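You operate a simulated robot arm through the tools that you are given. There is no shell and no other tool. Be economical: measure what you need, move in short steps, check, and stop when the job is done.

Carry out the task below with a simulated robot arm. There is one attempt and no reset: what you move stays moved.

Task
Soak the crust off the white screw element and shut it in the grey kit box.
Fine: open the box lid, dip the element in the wash tub till the crust is gone and stand it upright in the box; the green element stays. Keep fingers out from under lids, clips, clamps and jaws. Let no part drop or roll away. Spill a teaspoon at most; pinch, break and dent nothing; leave nothing switched on.

The check looks at the end state, three seconds after you hand in, the way a careful person would. Anything else that was tipped, shoved, dropped, spilled or broken makes it a failure. Lids that push on must go on centred and level and be pressed home; caps that screw on are set level and turned clockwise until they are tight.

Robot
A 7-joint arm with a two-finger gripper, hanging from a carriage that runs on a rail from [-1383, 0] to [1097, 0] (x, y) and turns from -5.568 to 6.44 rad about z. Base frame: it is fixed where the carriage stands at the start and does not move with it; the origin is on the floor, on the carriage's upright axis, x ahead of it, y to its left, z up; the surface under the hand at the start is at about z = 850. Readings come in mm, rad, newtons and seconds.
With the tool pointing down near the work surface it reaches from about 460 to 820 mm from the robot's upright axis, wherever it stands. Its first joint turns from -2.496 to 2.496 rad. Places, roughly: grey kit box inside [700, 500, 900]; grey kit box lid [700, 500, 900]; wash tub [1500, 700, 800]; wash tub inside [1500, 700, 800]; white screw element [1500, 500, 750]. Payload 1.37 kg.
Tool frame: the origin (TCP) lies between the finger pads and is the grasp point; the fingertips stand 16 mm ahead of it; z points along the fingers, y is the line along which they close. The gripper opens to 92 mm. The gripper's body begins 74 mm behind the TCP.
Orientation is that of the tool frame in the base frame, as a unit quaternion [x, y, z, w]. With the fingers straight down and closing along the base's y, the tool's x points along the base's -x, its y along +y and its z along -z.

Tools
- The arm moves only by the tool move_arm. Its argument "plan" is one flat list of numbers, 7 for each row, row after row: the shift along the base's x, y, z in units of 30 mm (1.0 is 30 mm), then the turn, a rotation vector about the base's x, y, z in units of 4 degrees (1.0 is 4 degrees), then the gripper command, from -1 (fully open) to 1 (shut), values between in proportion. In form: [dx, dy, dz, rx, ry, rz, fingers, dx, dy, dz, rx, ry, rz, fingers, ...]. A call has 1 to 8 rows; each row shifts and turns the commanded pose from where the row before left it. A call with a number of a shift or a turn outside -1 to 1 is refused whole. Rows are played at 5 a second. More than 50 mm and 0.15 rad between two rows, or a gripper value outside its range, and nothing of the call is played. A pose out of reach is approached as far as the arm can. The call stops where the force on the tool passes 40 N (or 10 N more than at its start, if that is more) or the arm is blocked; 0.2 s more then pass. Each finger halts on what it meets, pressing with about 25 N; the grip force reading is that of the motor and also rises with nothing between the fingers. The clock runs only during rows and for 0.2 s after the last one: add rows that do not move to give the fingers time. It gives the time, the measured TCP pose, the force on the tool (base axes), the opening and the grip force at its end, in the units of the frame above (readings bear some noise), with the torque about the TCP (base axes, N m) and any sound that the robot's microphone picked up.
- Cameras (640 x 400 px; columns grow to the right, rows downward): "scene" is now at [266.5, 66.3, 1634.9]; the picture's right is [0.82, -0.57, 0.00], its down [-0.40, -0.57, -0.72] and it looks along [0.41, 0.59, -0.70] (base axes); focal length 274 px, centre (320, 200). "wrist" rides on the gripper at [71, 19, -111] in the tool frame; the picture's right is [-0.26, 0.97, 0.00], its down [-0.78, -0.21, -0.59] and it looks along [-0.57, -0.15, 0.81] (tool axes); focal length 280 px, centre (320, 200). There is no depth. A picture from a camera that has moved, and an enlarged one, comes with that camera's place and axes in the base frame and with its lens.
- snapshot(camera): a new picture of that camera. It takes no simulated time.
- move_column(by): slides the trunk up (or, below 0, down) by that many mm; the arm and the scene camera ride with it, the base frame stays. It gives what a move gives, with no picture.
- base_move(legs): drives the robot by 1 to 6 legs, each [ahead, left, turn to the left] in mm, mm and rad, along the robot's own axes; the way and the turn of a leg run together, so that a leg with both is an arc; at most 1500 mm and 3.142 rad a leg. The arm and the cameras ride along, it lands a little off, and it stops where it bumps. It keeps to its track: a leg is cut to what the track allows. It gives what a move gives.
- turn_head(pan, tilt): turns the head with the scene camera to pan (to the left, within 2.705 rad either way) and tilt (down, from -0.506 to 1.204), counted from straight ahead of the robot. It gives what a move gives.
- inspect(camera, box): a new picture of the part [left, top, right, bottom] of that camera's present view, enlarged. It takes no simulated time.
- sign_off(): hands the job in; it is judged then, once.

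Work in short steps. Places have to be worked out from the pictures, the camera data and where the tool is seen: move nearer, look again, correct. Check each grasp and each placing, and mend what went wrong. You have 120 turns and 98 pictures in all, those below and enlarged ones among them. Open the gripper and draw the arm clear of the work before you hand the job in, unless the task says otherwise; then end with one line.

The tools are called after "Request:" as name(argument=value, ...) on one line, values as JSON. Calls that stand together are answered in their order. move_arm: Moves the arm, as the interface text tells. Its arguments: {"type":"object","properties":{"plan":{"type":"array"}},"required":["plan"]} The other tools are called the same way: move_column (by) slides the trunk up or down; base_move (legs) drives the base; turn_head (pan, tilt) turns the head that bears the scene camera; snapshot (camera) takes a picture; inspect (camera, box) takes an enlarged picture of a part of a camera's view; sign_off () hands the job in.

At the start:

```text
clock: 0.0
tool_pos: [708.3, 365.4, 1194.5]
orientation: [0.001, 1.0, 0.0, 0.0]
force: [-0.5, 0.0, 0.2]
moment: [0.0, 0.01, 0.02]
gripper_width: 91.8
gripper_force: 0.0
trunk travel left (down, up): [-275.0, 306.0]
robot x, y, heading: [1.3, -0.9, 0.0]
head pan, tilt: [0.967, 0.771]
```

scene: 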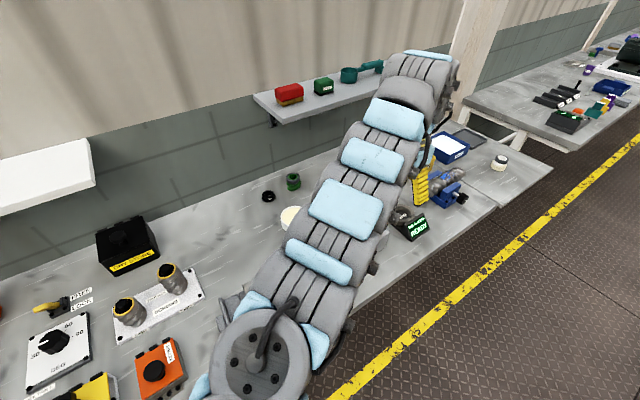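
wrist: 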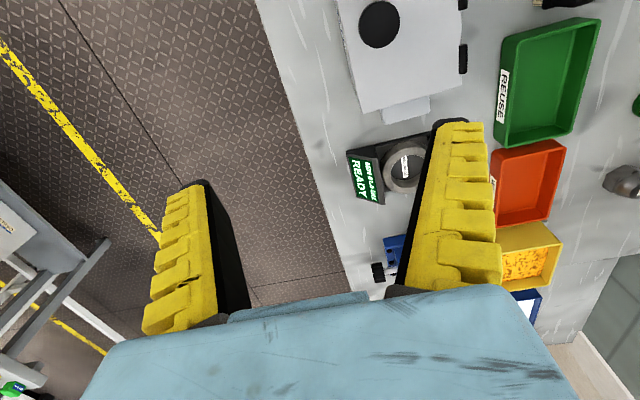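

I start by looking closely at the box area and the tub/element area in the present views.

Request:
inspect(camera="scene", box=[400, 100, 560, 220])

Request:
inspect(camera="wrist", box=[320, 0, 640, 200])

```text
3.33 times, centred on (480, 160) of scene
camera zoom: at [266.5, 66.3, 1634.9], right [0.82, -0.57, 0.0], down [-0.4, -0.57, -0.72], along [0.41, 0.59, -0.7], focal length 914 px, centre (-213, 333)
```

zoom: 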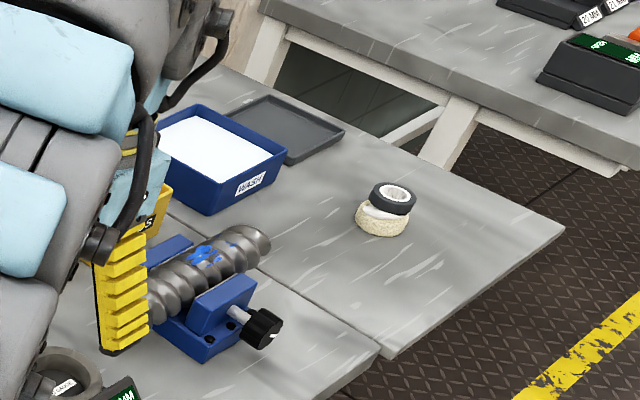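

```text
2.00 times, centred on (480, 100) of wrist
camera zoom: at [638.3, 385.8, 1306.7], right [0.26, 0.97, 0.0], down [0.78, -0.21, 0.59], along [0.57, -0.15, -0.81], focal length 561 px, centre (0, 400)
```

zoom: 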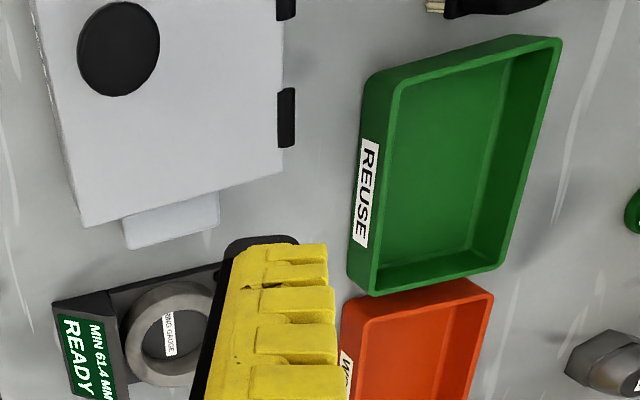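

The kit box is grey with black hinges on its +y side; I bring the wrist camera over it for a good look by driving back and moving the arm to the left.

Request:
base_move(legs=[[-230, 0, 0]])

Request:
move_arm(plan=[0, 1, 0, 0, 0, 0, -1, 0, 1, 0, 0, 0, 0, -1, 0, 1, 0, 0, 0, 0, -1, 0, 1, 0, 0, 0, 0, -1, 0, 1, 0, 0, 0, 0, -1, 0, 0, 0, 0, 0, 0, -1])

Request:
snapshot(camera="wrist")

Request:
snapshot(camera="scene")

```text
clock: 1.7
tool_pos: [479.4, 368.8, 1194.0]
orientation: [0.0, 1.0, 0.0, 0.0]
force: [-0.1, -0.4, 0.5]
moment: [-0.01, 0.02, -0.02]
gripper_width: 91.9
gripper_force: 0.1
trunk travel left (down, up): [-275.0, 306.0]
robot x, y, heading: [-229.5, -3.7, -0.0]
head pan, tilt: [0.967, 0.771]
```

```text
clock: 3.1
tool_pos: [444.2, 438.2, 1184.5]
orientation: [0.0, 1.0, 0.0, 0.0]
force: [-0.4, 0.4, 0.6]
moment: [-0.04, 0.02, 0.0]
gripper_width: 91.9
gripper_force: 0.0
out of reach, approached as far as the arm can: row 1, 2, 3, 4, 5
trunk travel left (down, up): [-275.0, 306.0]
robot x, y, heading: [-235.7, -3.6, -0.004]
head pan, tilt: [0.967, 0.771]
```

```text
93 pictures are left
camera wrist: at [372.5, 457.8, 1296.1], right [0.26, 0.97, 0.0], down [0.78, -0.21, 0.59], along [0.57, -0.15, -0.81], focal length 280 px, centre (320, 200)
```

wrist: 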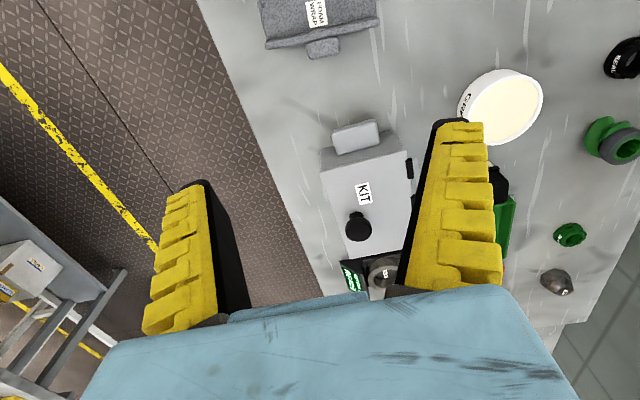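

```text
92 pictures are left
camera scene: at [35.6, 66.5, 1634.9], right [0.82, -0.57, 0.0], down [-0.4, -0.57, -0.72], along [0.41, 0.59, -0.7], focal length 274 px, centre (320, 200)
```

scene: 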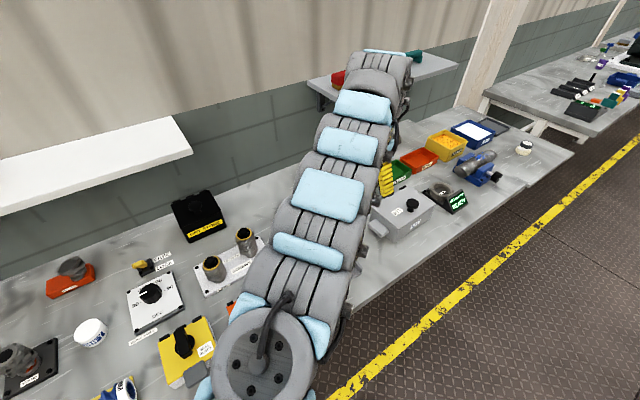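

The box is visible now; I enlarge it in both views.

Request:
inspect(camera="wrist", box=[300, 100, 460, 300])

Request:
inspect(camera="scene", box=[360, 160, 480, 250])

Request:
inspect(camera="scene", box=[430, 100, 560, 200])

```text
2.00 times, centred on (380, 200) of wrist
camera zoom: at [372.5, 457.8, 1296.1], right [0.26, 0.97, 0.0], down [0.78, -0.21, 0.59], along [0.57, -0.15, -0.81], focal length 561 px, centre (200, 200)
```

zoom: 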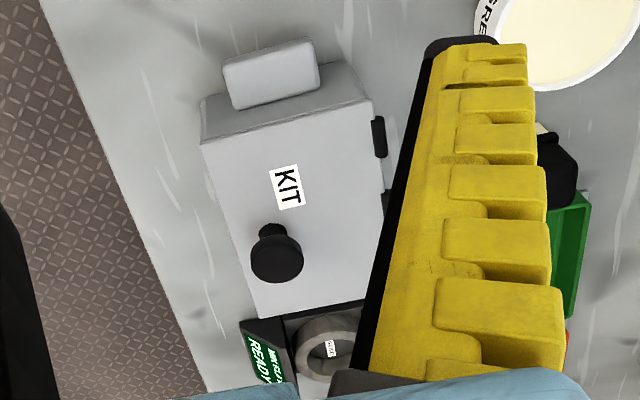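

```text
4.44 times, centred on (420, 205) of scene
camera zoom: at [35.6, 66.5, 1634.9], right [0.82, -0.57, 0.0], down [-0.4, -0.57, -0.72], along [0.41, 0.59, -0.7], focal length 1219 px, centre (-124, 178)
```

zoom: 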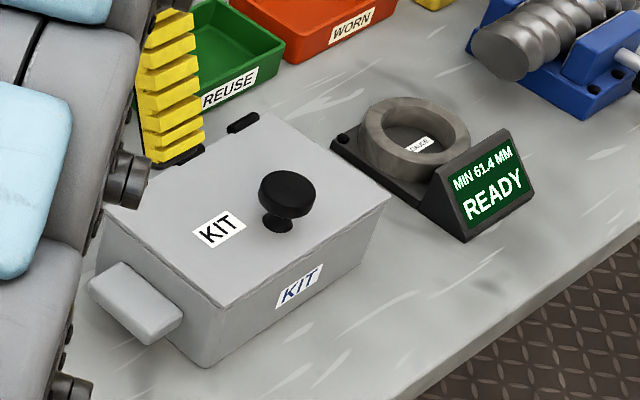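

```text
4.00 times, centred on (495, 150) of scene
camera zoom: at [35.6, 66.5, 1634.9], right [0.82, -0.57, 0.0], down [-0.4, -0.57, -0.72], along [0.41, 0.59, -0.7], focal length 1097 px, centre (-380, 400)
```

zoom: 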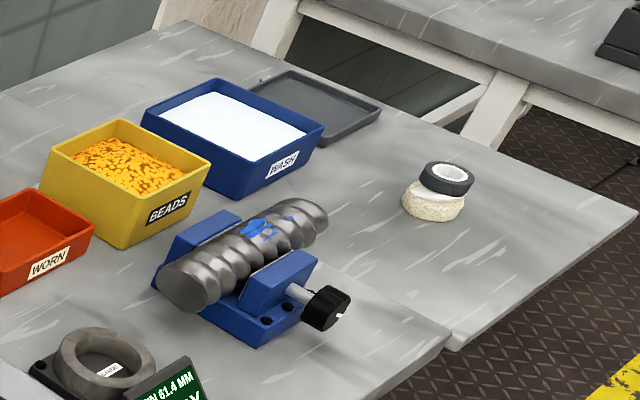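

Estimated from the scene view: box x≈588–784, y≈402–532, top z≈928, hinge at +y, and knob at about (687, 438, 955). I turn the tool 90° about z, so the fingers close along x on the knob, while pulling back, then drive forward.

Request:
move_arm(plan=[-1, 0, 0, 0, 0, 1, -1, -1, 0, 0, 0, 0, 1, -1, -1, 0, 0, 0, 0, 1, -1, -1, 0, 0, 0, 0, 1, -1, -1, 0, 0, 0, 0, 1, -1, -1, 0, 0, 0, 0, 1, -1, -1, 0, 0, 0, 0, 1, -1, -1, 0, 0, 0, 0, 1, -1])

Request:
move_arm(plan=[0, 0, 0, 0, 0, 1, -1, 0, 0, 0, 0, 0, 1, -1, 0, 0, 0, 0, 0, 1, -1, 0, 0, 0, 0, 0, 1, -1, 0, 0, 0, 0, 0, 1, -1, 0, 0, 0, 0, 0, 1, -1, 0, 0, 0, 0, 0, 1, -1, 0, 0, 0, 0, 0, 1, -1])

Request:
move_arm(plan=[0, 0, 0, 0, 0, 1, -1, 0, 0, 0, 0, 0, 1, -1, 0, 0, 0, 0, 0, 1, -1, 0, 0, 0, 0, 0, 1, -1, 0, 0, 0, 0, 0, 1, -1, 0, 0, 0, 0, 0, 1, -1, 0, 0, 0, 0, 0, 0.5, -1, 0, 0, 0, 0, 0, 0, -1])

Request:
base_move(legs=[[400, 0, 0]])

Request:
snapshot(camera="wrist")

```text
clock: 4.9
tool_pos: [242.4, 479.9, 1182.4]
orientation: [-0.278, 0.961, -0.003, -0.002]
force: [-1.5, -0.4, -0.6]
moment: [0.07, -0.02, 0.03]
gripper_width: 91.5
gripper_force: 0.0
out of reach, approached as far as the arm can: row 6, 7, 8
trunk travel left (down, up): [-275.0, 306.0]
robot x, y, heading: [-231.8, 1.9, -0.002]
head pan, tilt: [0.967, 0.771]
```

```text
clock: 6.7
tool_pos: [244.3, 479.3, 1183.6]
orientation: [-0.53, 0.848, 0.0, 0.0]
force: [-0.1, -0.6, 1.5]
moment: [0.02, 0.01, 0.01]
gripper_width: 91.6
gripper_force: 0.0
trunk travel left (down, up): [-275.0, 306.0]
robot x, y, heading: [-230.8, -4.4, 0.003]
head pan, tilt: [0.967, 0.771]
```

```text
clock: 8.5
tool_pos: [245.2, 478.5, 1182.8]
orientation: [0.707, -0.707, 0.0, 0.0]
force: [-0.3, 0.3, -0.1]
moment: [0.03, 0.01, 0.02]
gripper_width: 92.1
gripper_force: 0.1
trunk travel left (down, up): [-275.0, 306.0]
robot x, y, heading: [-231.9, -1.1, -0.002]
head pan, tilt: [0.967, 0.771]
```

```text
clock: 11.0
tool_pos: [643.4, 478.8, 1183.0]
orientation: [-0.706, 0.708, 0.0, 0.0]
force: [-0.2, 0.0, -0.1]
moment: [0.03, 0.02, -0.02]
gripper_width: 91.8
gripper_force: 0.1
trunk travel left (down, up): [-275.0, 306.0]
robot x, y, heading: [164.0, -0.6, -0.005]
head pan, tilt: [0.967, 0.771]
```

```text
88 pictures are left
camera wrist: at [623.2, 407.6, 1295.1], right [-0.96, 0.26, 0.0], down [0.21, 0.78, 0.59], along [0.16, 0.57, -0.81], focal length 280 px, centre (320, 200)
```

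wrist: 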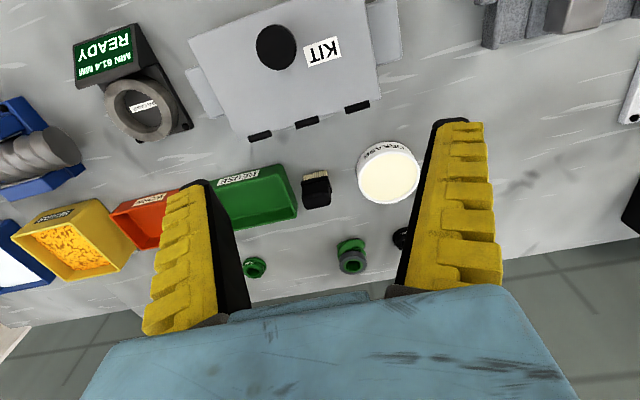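

The wrist view agrees: knob near (683, 438). I move above it and check alignment (the TCP sits at about pixel (320,187)).

Request:
move_arm(plan=[0.7, -0.7, -0.9, 0, 0, 0, -1, 0.7, -0.7, -0.9, 0, 0, 0, -1, 0, 0, -1, 0, 0, 0, -1, 0, 0, -1, 0, 0, 0, -1, 0, 0, -1, 0, 0, 0, -1, 0, 0, -0.7, 0, 0, 0, -1, 0, 0, 0, 0, 0, 0, -1])

Request:
snapshot(camera="wrist")

```text
clock: 12.6
tool_pos: [711.0, 442.9, 1118.4]
orientation: [-0.706, 0.708, 0.0, 0.0]
force: [1.4, 0.0, 0.4]
moment: [0.0, 0.05, -0.01]
gripper_width: 91.8
gripper_force: 0.1
out of reach, approached as far as the arm can: row 1, 4, 5, 6
trunk travel left (down, up): [-275.0, 306.0]
robot x, y, heading: [164.4, 0.3, -0.004]
head pan, tilt: [0.967, 0.771]
```

```text
87 pictures are left
camera wrist: at [690.8, 372.6, 1230.4], right [-0.96, 0.26, 0.0], down [0.21, 0.78, 0.59], along [0.15, 0.57, -0.81], focal length 280 px, centre (320, 200)
```

wrist: 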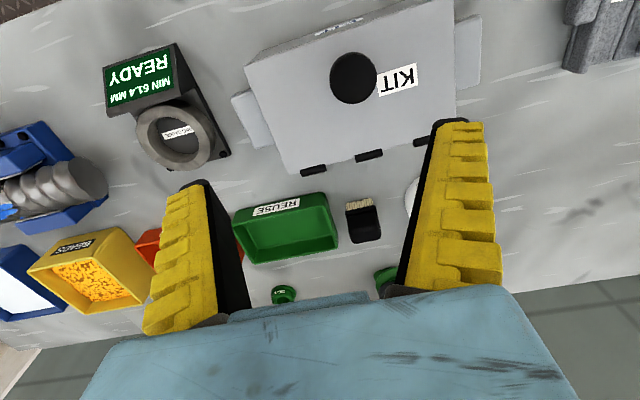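

The arm balks at going down from here, so I lower with the trunk, then correct x by -30 mm.

Request:
move_column(by=-110)

Request:
move_arm(plan=[-0.5, -0.08, 0, 0, 0, 0, -1, -0.5, -0.08, 0, 0, 0, 0, -1, 0, 0, 0, 0, 0, 0, -1])

Request:
snapshot(camera="wrist")

```text
clock: 14.0
tool_pos: [711.0, 442.7, 1008.5]
orientation: [-0.707, 0.708, 0.0, 0.0]
force: [1.0, -0.2, -1.2]
moment: [-0.03, -0.01, -0.01]
gripper_width: 91.8
gripper_force: 0.1
trunk travel left (down, up): [-165.0, 416.0]
robot x, y, heading: [168.6, 1.2, -0.005]
head pan, tilt: [0.967, 0.771]
```

```text
clock: 14.8
tool_pos: [711.0, 443.3, 1008.7]
orientation: [-0.706, 0.708, 0.0, 0.0]
force: [-1.2, 0.0, 0.0]
moment: [0.03, -0.01, -0.04]
gripper_width: 92.1
gripper_force: 0.0
out of reach, approached as far as the arm can: row 1, 2
trunk travel left (down, up): [-165.0, 416.0]
robot x, y, heading: [164.1, -2.2, -0.006]
head pan, tilt: [0.967, 0.771]
```

```text
86 pictures are left
camera wrist: at [690.8, 372.6, 1120.4], right [-0.96, 0.26, 0.0], down [0.21, 0.78, 0.59], along [0.16, 0.57, -0.81], focal length 280 px, centre (320, 200)
```

wrist: 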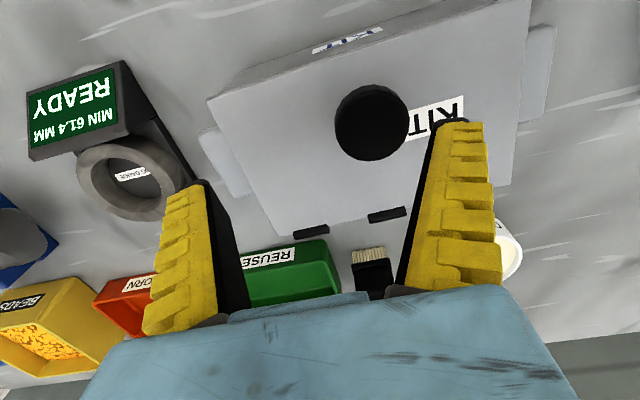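

Arm seems at some joint limit at this yaw. I test which directions are free with small moves, both with and without some yaw back.

Request:
move_arm(plan=[0, 0, 0.5, 0, 0, 0, -1, 0, 0, 0, 0, 0, -1, -1, 0, 0, 0, 0, 0, -1, -1, 0, 0, 0, 0, 0, -1, -1, 0, 0, 0, 0, 0, -1, -1, -0.5, 0, 0, 0, 0, 0, -1, -0.5, 0, 0, 0, 0, 0, -1, 0, 0, -0.5, 0, 0, 0, -1])

```text
clock: 16.6
tool_pos: [709.9, 442.6, 1009.6]
orientation: [-0.601, 0.799, 0.0, 0.0]
force: [0.1, 0.1, -0.2]
moment: [-0.01, 0.0, -0.02]
gripper_width: 91.8
gripper_force: 0.0
out of reach, approached as far as the arm can: row 6, 7
trunk travel left (down, up): [-165.0, 416.0]
robot x, y, heading: [167.2, -0.6, -0.002]
head pan, tilt: [0.967, 0.771]
```

The limit is not yaw but inner reach. I raise the trunk back, then try going out and down with the arm.

Request:
move_column(by=150)

Request:
move_arm(plan=[0.9, 0, 0, 0, 0, 0, -1, 0.9, 0, 0, 0, 0, 0, -1, 0, 0, -1, 0, 0, 0, -1, 0, 0, -1, 0, 0, 0, -1, 0, 0, -1, 0, 0, 0, -1, -1, 0, 0, 0, 0, 0, -1, -1, 0, 0, 0, 0, 0, -1, 0, 0, 0, 0, 0, 0, -1])

```text
clock: 18.4
tool_pos: [709.9, 443.6, 1159.5]
orientation: [-0.601, 0.799, -0.001, -0.001]
force: [-0.7, 0.7, 0.0]
moment: [0.04, -0.02, -0.02]
gripper_width: 91.8
gripper_force: 0.0
trunk travel left (down, up): [-315.0, 266.0]
robot x, y, heading: [167.0, -0.9, -0.004]
head pan, tilt: [0.967, 0.771]
```

```text
clock: 20.2
tool_pos: [724.1, 443.6, 1068.8]
orientation: [-0.601, 0.799, -0.001, 0.0]
force: [1.0, 0.3, -0.2]
moment: [-0.04, 0.01, 0.02]
gripper_width: 91.8
gripper_force: 0.1
out of reach, approached as far as the arm can: row 7
trunk travel left (down, up): [-315.0, 266.0]
robot x, y, heading: [165.0, 2.7, -0.005]
head pan, tilt: [0.967, 0.771]
```

I test whether a lower arm posture (trunk higher) opens up the inner reach.

Request:
move_column(by=200)

Request:
move_arm(plan=[0.5, 0, -1, 0, 0, 0, -1, 0, 0, -1, 0, 0, 0, -1, 0, 0, -1, 0, 0, 0, -1, 0, 0, -1, 0, 0, 0, -1, 0, 0, -1, 0, 0, 0, -1, 0, 0, -1, 0, 0, 0, -1, 0, 0, -1, 0, 0, 0, -1, -0.5, 0, 0, 0, 0, 0, -1])

```text
clock: 22.4
tool_pos: [723.5, 442.8, 1268.8]
orientation: [-0.601, 0.799, 0.0, -0.001]
force: [-0.3, 0.3, 0.1]
moment: [0.0, 0.02, -0.02]
gripper_width: 92.0
gripper_force: 0.0
trunk travel left (down, up): [-515.0, 66.0]
robot x, y, heading: [163.9, -0.8, -0.01]
head pan, tilt: [0.967, 0.771]
```

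```text
clock: 24.2
tool_pos: [723.9, 441.5, 1058.7]
orientation: [-0.601, 0.799, 0.001, -0.002]
force: [-0.7, 0.3, 0.5]
moment: [-0.02, -0.02, -0.03]
gripper_width: 92.0
gripper_force: 0.0
trunk travel left (down, up): [-515.0, 66.0]
robot x, y, heading: [163.9, 1.9, -0.001]
head pan, tilt: [0.967, 0.771]
```

That freed it. I go in to x≈682 and turn the yaw back +16°.

Request:
move_arm(plan=[-0.7, 0, 0, 0, 0, 1, -1, -0.7, -0.1, 0, 0, 0, 1, -1, 0, 0, -0.5, 0, 0, 1, -1, 0, 0, -0.5, 0, 0, 1, -1, 0, 0, 0, 0, 0, 0, -1])

Request:
snapshot(camera="wrist")

Request:
snapshot(camera="scene")

```text
clock: 25.4
tool_pos: [681.5, 438.7, 1029.0]
orientation: [0.707, -0.707, -0.001, 0.0]
force: [0.3, 0.3, -0.2]
moment: [0.01, -0.02, 0.0]
gripper_width: 91.9
gripper_force: 0.1
trunk travel left (down, up): [-515.0, 66.0]
robot x, y, heading: [165.5, 3.3, -0.004]
head pan, tilt: [0.967, 0.771]
```

```text
85 pictures are left
camera wrist: at [662.4, 368.7, 1140.8], right [-0.96, 0.26, 0.0], down [0.21, 0.78, 0.59], along [0.15, 0.57, -0.81], focal length 280 px, centre (320, 200)
```

wrist: 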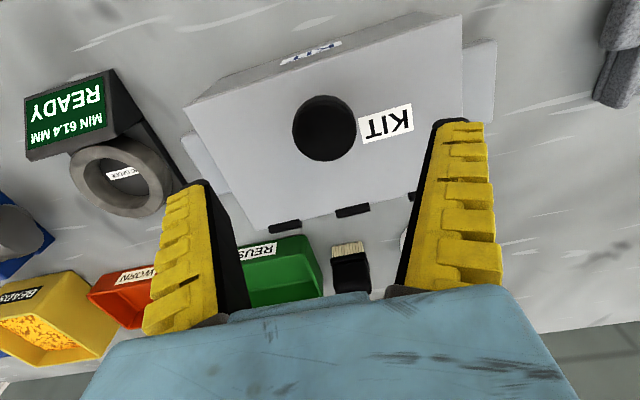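

```text
84 pictures are left
camera scene: at [432.1, 65.6, 1874.9], right [0.82, -0.57, 0.0], down [-0.4, -0.57, -0.72], along [0.41, 0.59, -0.7], focal length 274 px, centre (320, 200)
```

scene: 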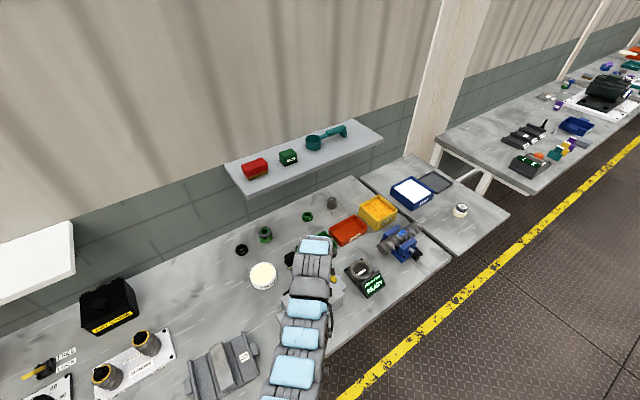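

Knob appears at about (678, 437). I descend with fingers open straddling it, watching force.

Request:
move_arm(plan=[-0.1, -0.05, -0.8, 0, 0, 0, -1, 0, 0, -0.7, 0, 0, 0, -1, 0, 0, 0, 0, 0, 0, -1])

Request:
snapshot(camera="wrist")

```text
clock: 26.2
tool_pos: [680.4, 437.6, 983.0]
orientation: [-0.706, 0.708, 0.0, -0.001]
force: [-0.2, 0.9, -1.6]
moment: [-0.01, -0.02, 0.01]
gripper_width: 92.1
gripper_force: 0.1
trunk travel left (down, up): [-515.0, 66.0]
robot x, y, heading: [164.4, -5.8, -0.006]
head pan, tilt: [0.967, 0.771]
```

```text
83 pictures are left
camera wrist: at [659.8, 367.8, 1095.0], right [-0.96, 0.26, 0.0], down [0.21, 0.78, 0.59], along [0.15, 0.57, -0.81], focal length 280 px, centre (320, 200)
```

wrist: 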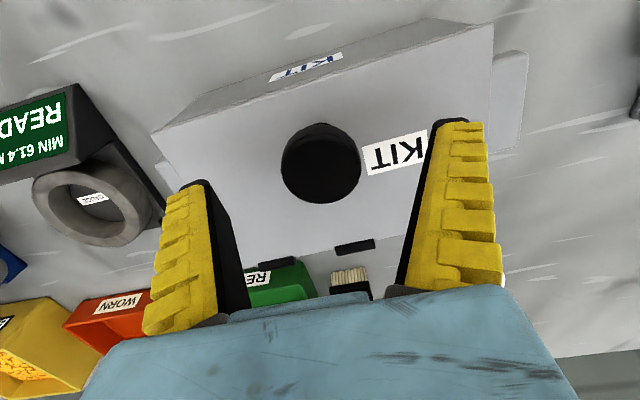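

Aligned within 3 mm; down 27 mm more and close slowly on the knob.

Request:
move_arm(plan=[-0.1, 0, -0.45, 0, 0, 0, -1, 0, 0, -0.45, 0, 0, 0, -1, 0, 0, 0, 0, 0, 0, -1])

Request:
snapshot(camera="wrist")

```text
clock: 27.0
tool_pos: [675.5, 437.4, 957.8]
orientation: [-0.707, 0.707, 0.0, 0.0]
force: [-0.2, 0.6, 0.0]
moment: [0.0, 0.02, -0.05]
gripper_width: 91.9
gripper_force: 0.0
trunk travel left (down, up): [-515.0, 66.0]
robot x, y, heading: [166.1, -4.1, -0.0]
head pan, tilt: [0.967, 0.771]
```

```text
82 pictures are left
camera wrist: at [656.9, 367.3, 1068.7], right [-0.96, 0.26, 0.0], down [0.21, 0.78, 0.59], along [0.16, 0.57, -0.81], focal length 280 px, centre (320, 200)
```

wrist: 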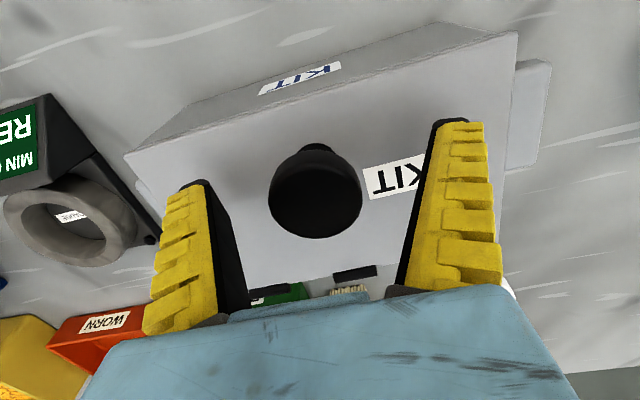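

TCP is level with the knob head. I close.

Request:
move_arm(plan=[0, 0, 0, 0, 0, 0, 0, 0, 0, 0, 0, 0, 0, 1, 0, 0, 0, 0, 0, 0, 1, 0, 0, 0, 0, 0, 0, 1])

```text
clock: 28.0
tool_pos: [677.9, 437.7, 956.9]
orientation: [-0.707, 0.707, -0.001, 0.0]
force: [1.6, 0.3, 0.5]
moment: [-0.06, -0.02, 0.0]
gripper_width: 34.6
gripper_force: 25.3
trunk travel left (down, up): [-515.0, 66.0]
robot x, y, heading: [165.7, 0.3, -0.008]
head pan, tilt: [0.967, 0.771]
```

Knob gripped at 34.6 mm. I lift along the hinge arc (hinge ≈ y 532, z 928), tilting with it, first 20°.

Request:
move_arm(plan=[0, 0.09, 0.27, -1, 0, 0, 1, 0, 0.12, 0.26, -1, 0, 0, 1, 0, 0.14, 0.25, -1, 0, 0, 1, 0, 0.16, 0.24, -1, 0, 0, 1, 0, 0, 0, 0, 0, 0, 1])

Request:
snapshot(camera="wrist")

```text
clock: 29.2
tool_pos: [666.9, 443.4, 992.9]
orientation: [-0.699, 0.701, -0.099, -0.099]
force: [-0.5, 0.7, -3.4]
moment: [-0.19, -0.04, 0.06]
gripper_width: 34.5
gripper_force: 25.2
out of reach, approached as far as the arm can: row 4
trunk travel left (down, up): [-515.0, 66.0]
robot x, y, heading: [165.3, -1.3, -0.001]
head pan, tilt: [0.967, 0.771]
```

```text
81 pictures are left
camera wrist: at [647.3, 406.1, 1119.8], right [-0.96, 0.25, -0.07], down [0.21, 0.91, 0.35], along [0.15, 0.32, -0.93], focal length 280 px, centre (320, 200)
```

wrist: 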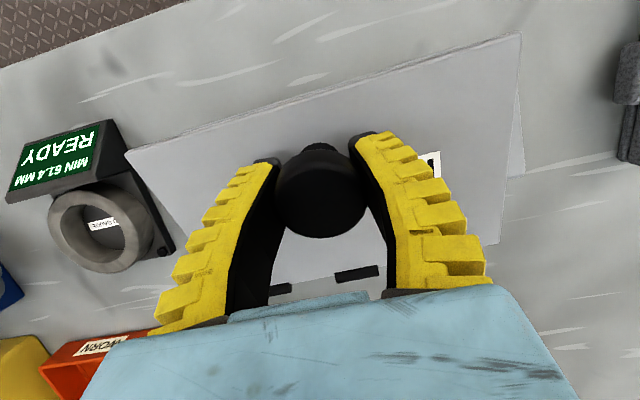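

The tilt runs into a reach limit, so I tilt back and let the knob pivot in the pads, following the arc further.

Request:
move_arm(plan=[0.15, 0.3, 0.05, 1, 0, 0, 1, 0.15, 0.3, 0.1, 1, 0, 0, 1, 0, 0.25, 0.2, 1, 0, 0, 1, 0, 0.25, 0.2, 1, 0, 0, 1, 0, 0, 0, 0, 0, 0, 1])

Request:
snapshot(camera="wrist")

```text
clock: 30.4
tool_pos: [675.5, 475.2, 1008.9]
orientation: [-0.706, 0.708, 0.0, 0.0]
force: [0.9, 0.5, -3.1]
moment: [-0.22, -0.1, -0.07]
gripper_width: 33.8
gripper_force: 25.5
trunk travel left (down, up): [-515.0, 66.0]
robot x, y, heading: [164.1, 1.2, -0.004]
head pan, tilt: [0.967, 0.771]
```

```text
80 pictures are left
camera wrist: at [656.2, 405.0, 1121.0], right [-0.96, 0.26, 0.0], down [0.21, 0.78, 0.59], along [0.16, 0.57, -0.81], focal length 280 px, centre (320, 200)
```

wrist: 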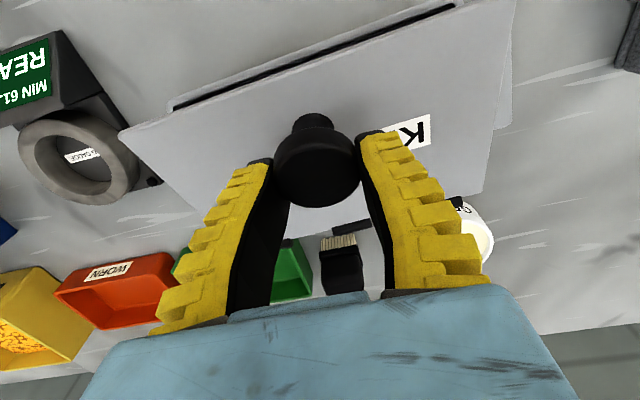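

The lid is opening nicely (~38°), with low forces. I continue to about 70°.

Request:
move_arm(plan=[0, 0.3, 0.17, 0, 0, 0, 1, 0, 0.3, 0.17, 0, 0, 0, 1, 0, 0.27, 0.1, 0, 0, 0, 1, 0, 0.27, 0.09, 0, 0, 0, 1, 0, 0.28, 0.05, 0, 0, 0, 1, 0, 0.28, 0.03, 0, 0, 0, 1, 0, 0, 0, 0, 0, 0, 1])

Request:
snapshot(camera="wrist")

```text
clock: 32.0
tool_pos: [676.2, 526.1, 1027.2]
orientation: [-0.706, 0.708, 0.0, -0.001]
force: [1.0, -1.3, -3.1]
moment: [-0.36, -0.05, -0.14]
gripper_width: 32.1
gripper_force: 25.1
trunk travel left (down, up): [-515.0, 66.0]
robot x, y, heading: [168.0, -3.2, -0.002]
head pan, tilt: [0.967, 0.771]
```

```text
79 pictures are left
camera wrist: at [656.6, 456.6, 1139.5], right [-0.96, 0.26, 0.0], down [0.21, 0.78, 0.59], along [0.16, 0.57, -0.81], focal length 280 px, centre (320, 200)
```

wrist: 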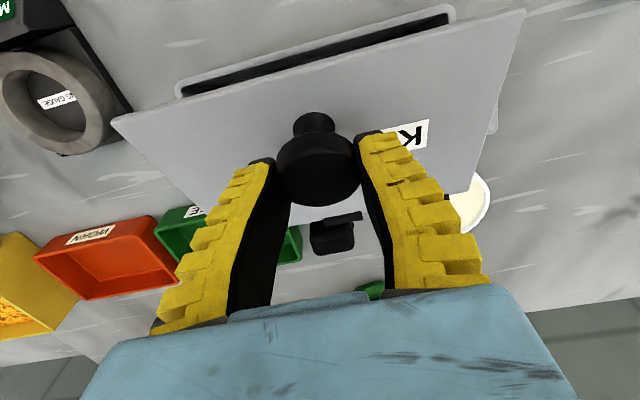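

The grip width is shrinking: the knob sits lower in the fingers than my arc. I drop the TCP some and check.

Request:
move_arm(plan=[0, 0.05, -0.25, 0, 0, 0, 1, 0, 0, 0, 0, 0, 0, 1])

Request:
inspect(camera="scene", box=[240, 220, 400, 320])

```text
clock: 32.6
tool_pos: [674.9, 528.6, 1020.8]
orientation: [-0.706, 0.708, 0.0, 0.0]
force: [-0.6, 1.0, -1.9]
moment: [-0.06, -0.01, 0.03]
gripper_width: 31.3
gripper_force: 25.0
trunk travel left (down, up): [-515.0, 66.0]
robot x, y, heading: [164.1, -3.4, -0.006]
head pan, tilt: [0.967, 0.771]
```

```text
4.00 times, centred on (320, 270) of scene
camera zoom: at [432.0, 65.7, 1874.9], right [0.82, -0.57, 0.0], down [-0.4, -0.57, -0.72], along [0.41, 0.59, -0.7], focal length 1097 px, centre (320, -80)
```

zoom: 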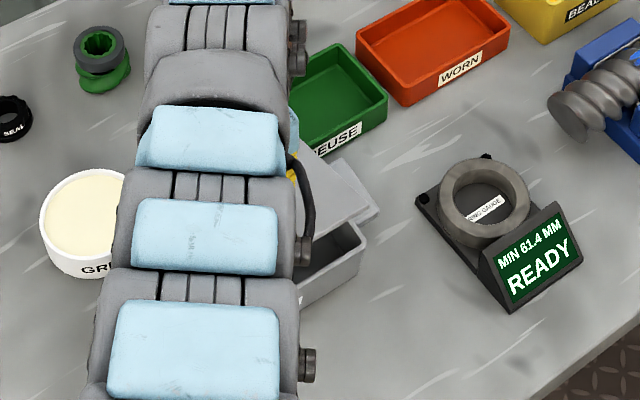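

Request:
inspect(camera="wrist", box=[100, 0, 540, 300])

```text
1.33 times, centred on (320, 150) of wrist
camera zoom: at [655.8, 458.8, 1132.0], right [-0.96, 0.26, 0.0], down [0.21, 0.78, 0.59], along [0.15, 0.57, -0.81], focal length 374 px, centre (320, 267)
```

zoom: 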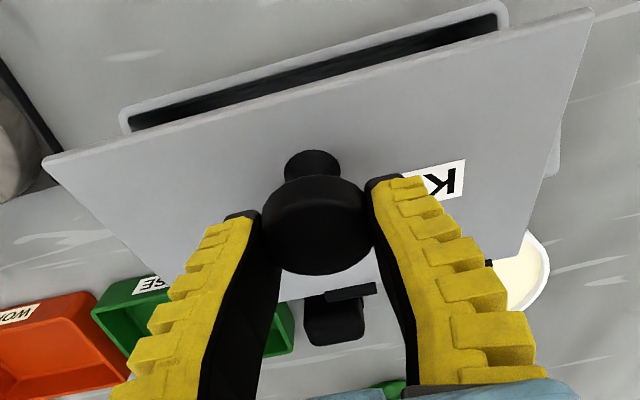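

The knob is held near the fingertips and still firmly; I keep following the arc backwards.

Request:
move_arm(plan=[0, 0.27, 0.05, 0, 0, 0, 1, 0, 0.27, 0, 0, 0, 0, 1, 0, 0.27, -0.05, 0, 0, 0, 1, 0, 0.27, -0.08, 0, 0, 0, 1, 0, 0, 0, 0, 0, 0, 1])

Request:
inspect(camera="wrist", box=[100, 0, 540, 300])

```text
clock: 33.8
tool_pos: [676.1, 542.9, 1021.6]
orientation: [-0.707, 0.707, -0.001, -0.001]
force: [-0.1, -3.3, -4.7]
moment: [-0.55, -0.05, -0.1]
gripper_width: 31.5
gripper_force: 25.2
out of reach, approached as far as the arm can: row 3, 4
trunk travel left (down, up): [-515.0, 66.0]
robot x, y, heading: [162.5, -4.2, 0.002]
head pan, tilt: [0.967, 0.771]
```

```text
1.33 times, centred on (320, 150) of wrist
camera zoom: at [656.2, 473.7, 1133.4], right [-0.96, 0.26, 0.0], down [0.21, 0.78, 0.59], along [0.15, 0.57, -0.81], focal length 374 px, centre (320, 267)
```

zoom: 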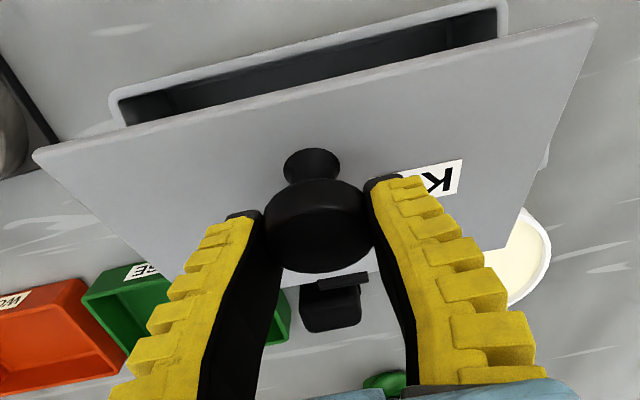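

The arm is at its outer reach; leaning the tool slightly back toward the robot (rx +) brings the wrist nearer, so I do that with the remaining travel.

Request:
move_arm(plan=[0, 0, 0, 1, 0, 0, 1, 0, 0.1, 0, 1, 0, 0, 1, 0, 0.2, -0.05, 1, 0, 0, 1, 0, 0.2, -0.08, 0.5, 0, 0, 1, 0, 0, 0, 0, 0, 0, 1])

Request:
inspect(camera="wrist", box=[100, 0, 540, 300])

```text
clock: 35.0
tool_pos: [675.5, 558.3, 1017.8]
orientation: [-0.701, 0.703, 0.087, 0.086]
force: [0.0, -4.7, -1.5]
moment: [-0.53, 0.0, -0.08]
gripper_width: 29.4
gripper_force: 24.9
trunk travel left (down, up): [-515.0, 66.0]
robot x, y, heading: [163.7, -0.3, -0.004]
head pan, tilt: [0.967, 0.771]
```

```text
1.33 times, centred on (320, 150) of wrist
camera zoom: at [656.0, 463.8, 1109.5], right [-0.96, 0.26, 0.06], down [0.21, 0.61, 0.76], along [0.16, 0.75, -0.65], focal length 374 px, centre (320, 267)
```

zoom: 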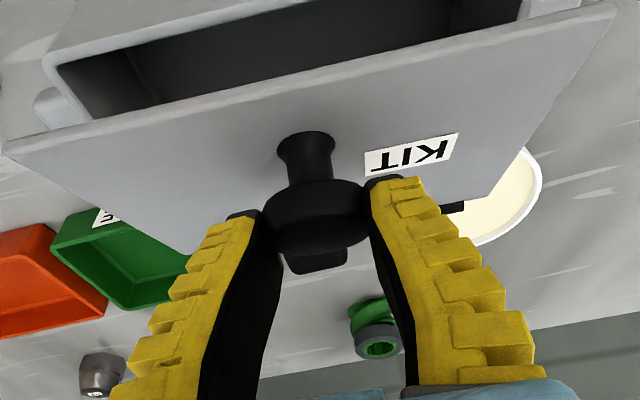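

Lid is about 75° open. I continue back and slightly down.

Request:
move_arm(plan=[0, 0.2, -0.1, 0.5, 0, 0, 1, 0, 0.2, -0.12, 0.5, 0, 0, 1, 0, 0.2, -0.14, 0.5, 0, 0, 1, 0, 0.2, -0.16, 0.5, 0, 0, 1, 0, 0, 0, 0, 0, 0, 1])

Request:
inspect(camera="wrist", box=[100, 0, 540, 300])

```text
clock: 36.2
tool_pos: [677.1, 584.3, 1004.6]
orientation: [0.694, -0.694, -0.135, -0.136]
force: [0.8, -8.4, 22.1]
moment: [-0.01, 0.2, 0.04]
gripper_width: 40.4
gripper_force: 25.5
trunk travel left (down, up): [-515.0, 66.0]
robot x, y, heading: [169.1, 0.4, -0.002]
head pan, tilt: [0.967, 0.771]
```

```text
1.33 times, centred on (320, 150) of wrist
camera zoom: at [657.9, 478.1, 1081.4], right [-0.97, 0.24, 0.1], down [0.21, 0.5, 0.84], along [0.16, 0.83, -0.53], focal length 374 px, centre (320, 267)
```

zoom: 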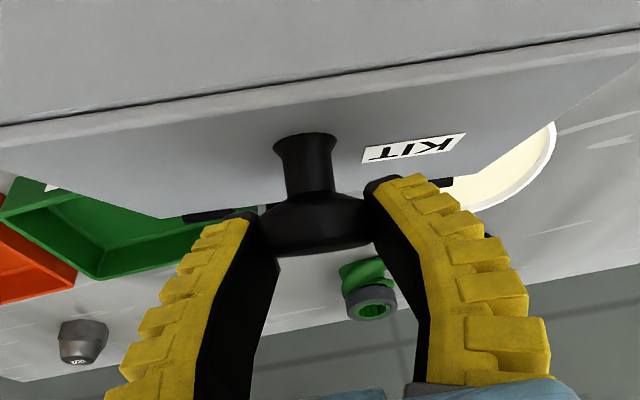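

Checking rim positions across the pictures: the knob wasn't pivoting freely, and the box itself seems to have been drawn some 90 mm towards +y with the lid only ~40° open. I ease the downward push first and look at the surroundings before dragging anything back.

Request:
move_arm(plan=[0, 0, 0.15, 0, 0, 0, 1, 0, 0, 0.1, 0, 0, 0, 1, 0, 0, 0, 0, 0, 0, 1])

Request:
snapshot(camera="wrist")

Request:
inspect(camera="scene", box=[220, 180, 420, 320])

```text
clock: 37.0
tool_pos: [675.4, 582.0, 1006.8]
orientation: [-0.694, 0.695, 0.135, 0.133]
force: [-0.6, -3.6, -0.4]
moment: [-0.22, 0.32, 0.19]
gripper_width: 32.0
gripper_force: 25.2
trunk travel left (down, up): [-515.0, 66.0]
robot x, y, heading: [165.0, 2.2, 0.001]
head pan, tilt: [0.967, 0.771]
```

```text
73 pictures are left
camera wrist: at [655.5, 476.1, 1085.9], right [-0.96, 0.24, 0.1], down [0.21, 0.5, 0.84], along [0.15, 0.83, -0.54], focal length 280 px, centre (320, 200)
```

wrist: 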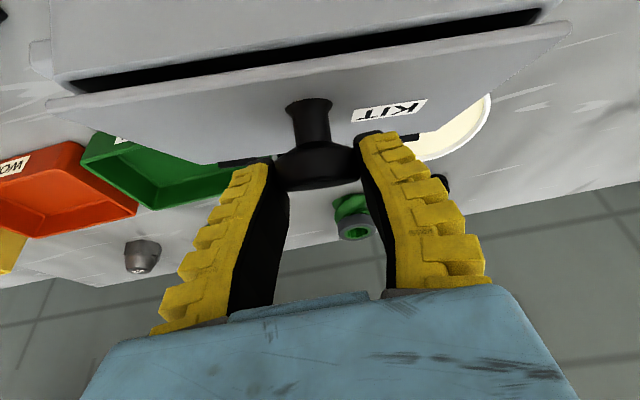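

```text
2.86 times, centred on (320, 250) of scene
camera zoom: at [432.0, 65.5, 1874.7], right [0.82, -0.57, 0.0], down [-0.4, -0.57, -0.72], along [0.41, 0.59, -0.7], focal length 784 px, centre (320, 57)
```

zoom: 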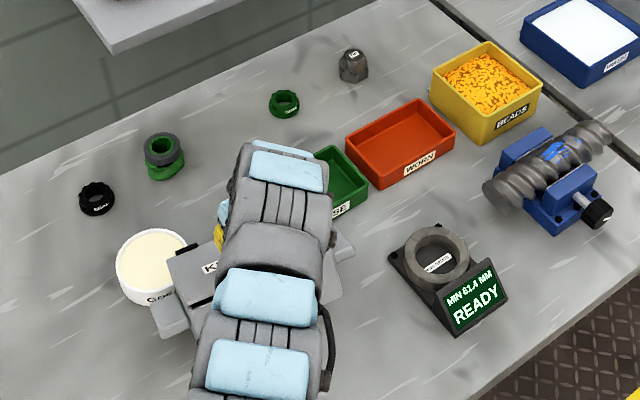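

The box did slide back ~100 mm, and leaning the tool pushed the lid closed rather than open. I gently drag it back along -y at the same height and tilt, in small steps.

Request:
move_arm(plan=[0, -0.2, 0, 0, 0, 0, 1, 0, -0.25, 0, 0, 0, 0, 1, 0, -0.25, 0, 0, 0, 0, 1, 0, -0.25, 0, 0, 0, 0, 1, 0, -0.25, 0, 0, 0, 0, 1, 0, -0.25, 0, 0, 0, 0, 1, 0, 0, 0, 0, 0, 0, 1])

Request:
snapshot(camera="wrist")

```text
clock: 38.6
tool_pos: [675.3, 540.4, 1009.9]
orientation: [-0.694, 0.695, 0.136, 0.135]
force: [-1.7, 0.3, 4.3]
moment: [0.35, 0.08, -0.05]
gripper_width: 31.9
gripper_force: 24.9
trunk travel left (down, up): [-515.0, 66.0]
robot x, y, heading: [163.8, -3.1, -0.001]
head pan, tilt: [0.967, 0.771]
```

```text
71 pictures are left
camera wrist: at [656.1, 433.7, 1087.6], right [-0.96, 0.24, 0.1], down [0.21, 0.5, 0.84], along [0.16, 0.83, -0.54], focal length 280 px, centre (320, 200)
```

wrist: 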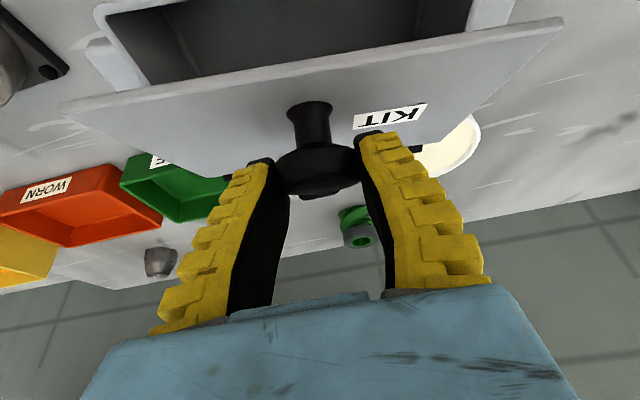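

The box is coming back (front corner now ≈ y 475, lid ~30°). I continue another ~68 mm.

Request:
move_arm(plan=[0, -0.28, 0, 0, 0, 0, 1, 0, -0.28, 0, 0, 0, 0, 1, 0, -0.28, 0, 0, 0, 0, 1, 0, -0.28, 0, 0, 0, 0, 1, 0, -0.28, 0, 0, 0, 0, 1, 0, -0.28, 0, 0, 0, 0, 1, 0, -0.28, 0, 0, 0, 0, 1, 0, -0.28, 0, 0, 0, 0, 1])

Request:
snapshot(camera="wrist")

Request:
inspect(camera="scene", box=[220, 180, 420, 320])

```text
clock: 40.4
tool_pos: [675.8, 472.4, 1010.1]
orientation: [-0.694, 0.695, 0.136, 0.134]
force: [0.9, 1.0, -1.6]
moment: [0.04, 0.04, -0.03]
gripper_width: 31.5
gripper_force: 25.5
trunk travel left (down, up): [-515.0, 66.0]
robot x, y, heading: [164.4, -1.0, -0.007]
head pan, tilt: [0.967, 0.771]
```

```text
70 pictures are left
camera wrist: at [655.9, 366.5, 1087.5], right [-0.96, 0.24, 0.1], down [0.21, 0.5, 0.84], along [0.16, 0.83, -0.54], focal length 280 px, centre (320, 200)
```

wrist: 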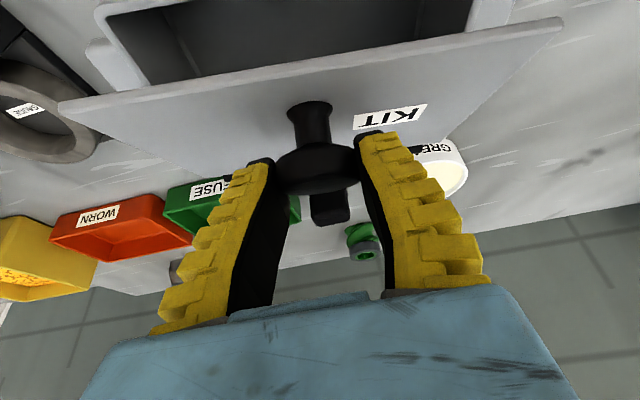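

```text
2.86 times, centred on (320, 250) of scene
camera zoom: at [432.1, 65.7, 1874.9], right [0.82, -0.57, 0.0], down [-0.4, -0.57, -0.72], along [0.41, 0.59, -0.7], focal length 784 px, centre (320, 57)
```

zoom: 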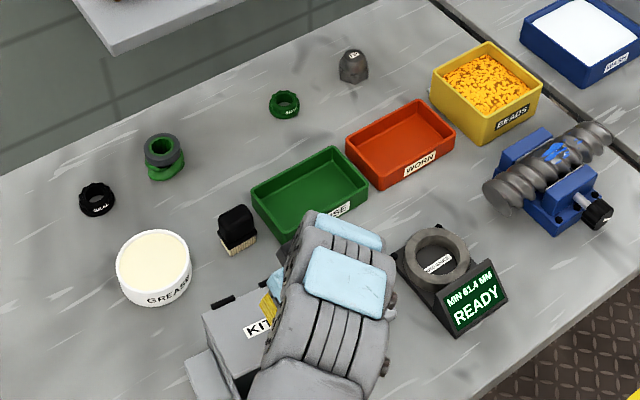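

The box is back at its old place (front ≈ y 408) and the neighbours look undisturbed. I lower the lid most of the way and release from low height, to see whether the hinge holds by friction and to re-plan the grip.

Request:
move_arm(plan=[0, -0.15, -0.2, 1, 0, 0, 1, 0, -0.15, -0.2, 1, 0, 0, 1, 0, -0.15, -0.2, 1, 0, 0, 1, 0, -0.15, -0.2, 1, 0, 0, 1, 0, -0.1, -0.2, 1, 0, 0, 1, 0, 0, 0, 0, 0, 0, 1])

Request:
snapshot(camera="wrist")

```text
clock: 41.8
tool_pos: [675.3, 452.0, 980.4]
orientation: [-0.659, 0.662, 0.253, 0.254]
force: [-0.5, -0.6, -2.1]
moment: [-0.23, -0.19, -0.08]
gripper_width: 32.9
gripper_force: 25.1
trunk travel left (down, up): [-515.0, 66.0]
robot x, y, heading: [163.4, 0.4, -0.003]
head pan, tilt: [0.967, 0.771]
```

```text
68 pictures are left
camera wrist: at [655.8, 325.5, 1016.1], right [-0.96, 0.2, 0.18], down [0.21, 0.19, 0.96], along [0.16, 0.96, -0.22], focal length 280 px, centre (320, 200)
```

wrist: 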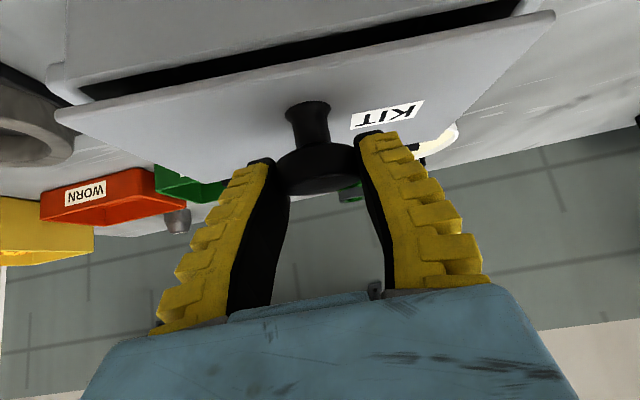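

Leaning +42° is reachable. I close the lid gently the rest of the way, to re-grip with a better base position so the tool can rotate with the lid.

Request:
move_arm(plan=[0, -0.12, -0.25, 0.8, 0, 0, 1, 0, -0.1, -0.25, 0.8, 0, 0, 1, 0, -0.07, -0.25, 0.8, 0, 0, 1, 0, 0, 0, 0, 0, 0, 1])

Request:
snapshot(camera="wrist")

```text
clock: 42.8
tool_pos: [678.3, 446.7, 961.1]
orientation: [-0.635, 0.636, 0.309, 0.311]
force: [-0.8, 7.6, 22.8]
moment: [0.0, -0.21, 0.04]
gripper_width: 38.4
gripper_force: 24.9
trunk travel left (down, up): [-515.0, 66.0]
robot x, y, heading: [168.2, -3.2, -0.007]
head pan, tilt: [0.967, 0.771]
```

```text
67 pictures are left
camera wrist: at [658.1, 316.8, 974.2], right [-0.97, 0.16, 0.21], down [0.21, 0.02, 0.98], along [0.15, 0.99, -0.05], focal length 280 px, centre (320, 200)
```

wrist: 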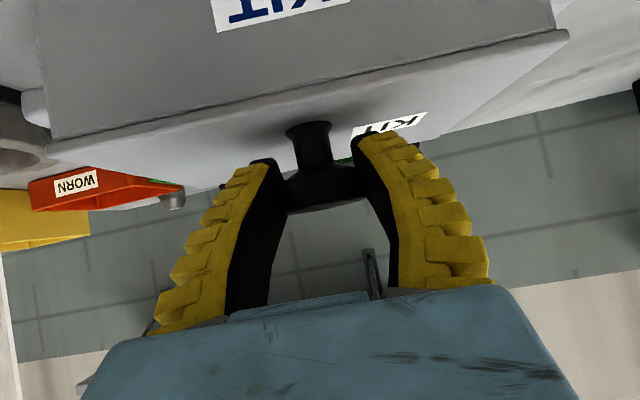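

Lid is closed. I release, and back off along the tool axis.

Request:
move_arm(plan=[0, 0, 0.12, 0, 0, 0, 1, 0, 0, 0, 0, 0, 0, -0.2, 0, 0, 0, 0, 0, 0, -1, 0, 0, 0, 0, 0, 0, -1, 0, -0.5, 0.6, 0, 0, 0, -1, 0, -0.5, 0.8, -0.5, 0, 0, -1, 0, -0.3, 0.8, -0.8, 0, 0, -1, 0, 0, 0.5, -0.8, 0, 0, -1])

Request:
snapshot(camera="wrist")

```text
clock: 44.6
tool_pos: [674.1, 404.0, 1041.3]
orientation: [-0.657, 0.658, 0.26, 0.26]
force: [-1.5, 0.4, -0.1]
moment: [0.01, 0.0, -0.02]
gripper_width: 91.9
gripper_force: 0.1
trunk travel left (down, up): [-515.0, 66.0]
robot x, y, heading: [163.3, 0.7, -0.007]
head pan, tilt: [0.967, 0.771]
```

```text
66 pictures are left
camera wrist: at [655.6, 277.0, 1075.4], right [-0.96, 0.19, 0.18], down [0.21, 0.17, 0.96], along [0.16, 0.97, -0.2], focal length 280 px, centre (320, 200)
```

wrist: 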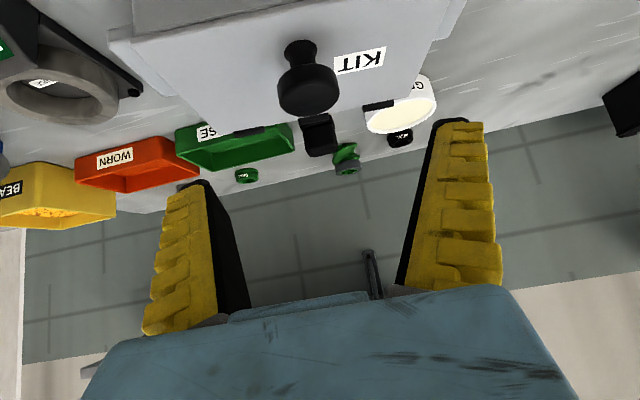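

The knob is now at about (678, 455): box is within ~15 mm of its old place. I move the base to x≈330 and bring the hand back over the knob.

Request:
base_move(legs=[[170, 0, 0]])

Request:
move_arm(plan=[-0.9, 0, 0, 0, 0, 0, -1, -0.9, 0, 0, 0, 0, 0, -1, -0.9, 0, 0, 0, 0, 0, -1, -0.9, 0, 0, 0, 0, 0, -1, -0.9, 0, 0, 0, 0, 0, -1, -0.9, 0, 0, 0, 0, 0, -1, 0, 0, 0, 0, 0, 0, -1])

```text
clock: 46.0
tool_pos: [845.6, 404.8, 1041.3]
orientation: [-0.657, 0.659, 0.26, 0.259]
force: [-0.2, -0.4, -0.2]
moment: [0.0, -0.02, -0.01]
gripper_width: 92.0
gripper_force: 0.0
trunk travel left (down, up): [-515.0, 66.0]
robot x, y, heading: [336.4, -2.2, -0.001]
head pan, tilt: [0.967, 0.771]
```

```text
clock: 47.6
tool_pos: [682.7, 404.9, 1041.0]
orientation: [0.658, -0.657, -0.262, -0.258]
force: [-0.2, -0.1, -0.2]
moment: [0.01, 0.01, 0.02]
gripper_width: 91.9
gripper_force: 0.0
trunk travel left (down, up): [-515.0, 66.0]
robot x, y, heading: [333.6, 1.4, 0.002]
head pan, tilt: [0.967, 0.771]
```

All reachable. I approach the knob along the tool axis with lean ~43°.

Request:
move_arm(plan=[-0.05, 0.25, -0.55, 0, 0, 0, -1, -0.05, 0.4, -0.6, 0, 0, 0, -1, -0.04, 0.45, -0.6, 0, 0, 0, -1, 0, 0.45, -0.6, 0, 0, 0, -1, 0, 0, -0.2, 0, 0, 0, -1, 0, 0, 0, 0, 0, 0, -1])

Request:
snapshot(camera="wrist")

```text
clock: 49.0
tool_pos: [680.5, 449.9, 964.7]
orientation: [-0.657, 0.658, 0.261, 0.26]
force: [0.0, 0.0, -0.9]
moment: [-0.01, -0.01, -0.03]
gripper_width: 92.0
gripper_force: 0.1
trunk travel left (down, up): [-515.0, 66.0]
robot x, y, heading: [336.3, 1.4, -0.001]
head pan, tilt: [0.967, 0.771]
```

```text
65 pictures are left
camera wrist: at [660.3, 323.4, 998.7], right [-0.96, 0.19, 0.18], down [0.21, 0.17, 0.96], along [0.15, 0.97, -0.2], focal length 280 px, centre (320, 200)
```

wrist: 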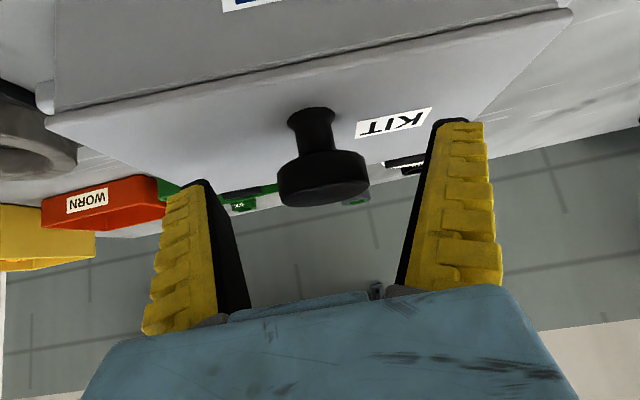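

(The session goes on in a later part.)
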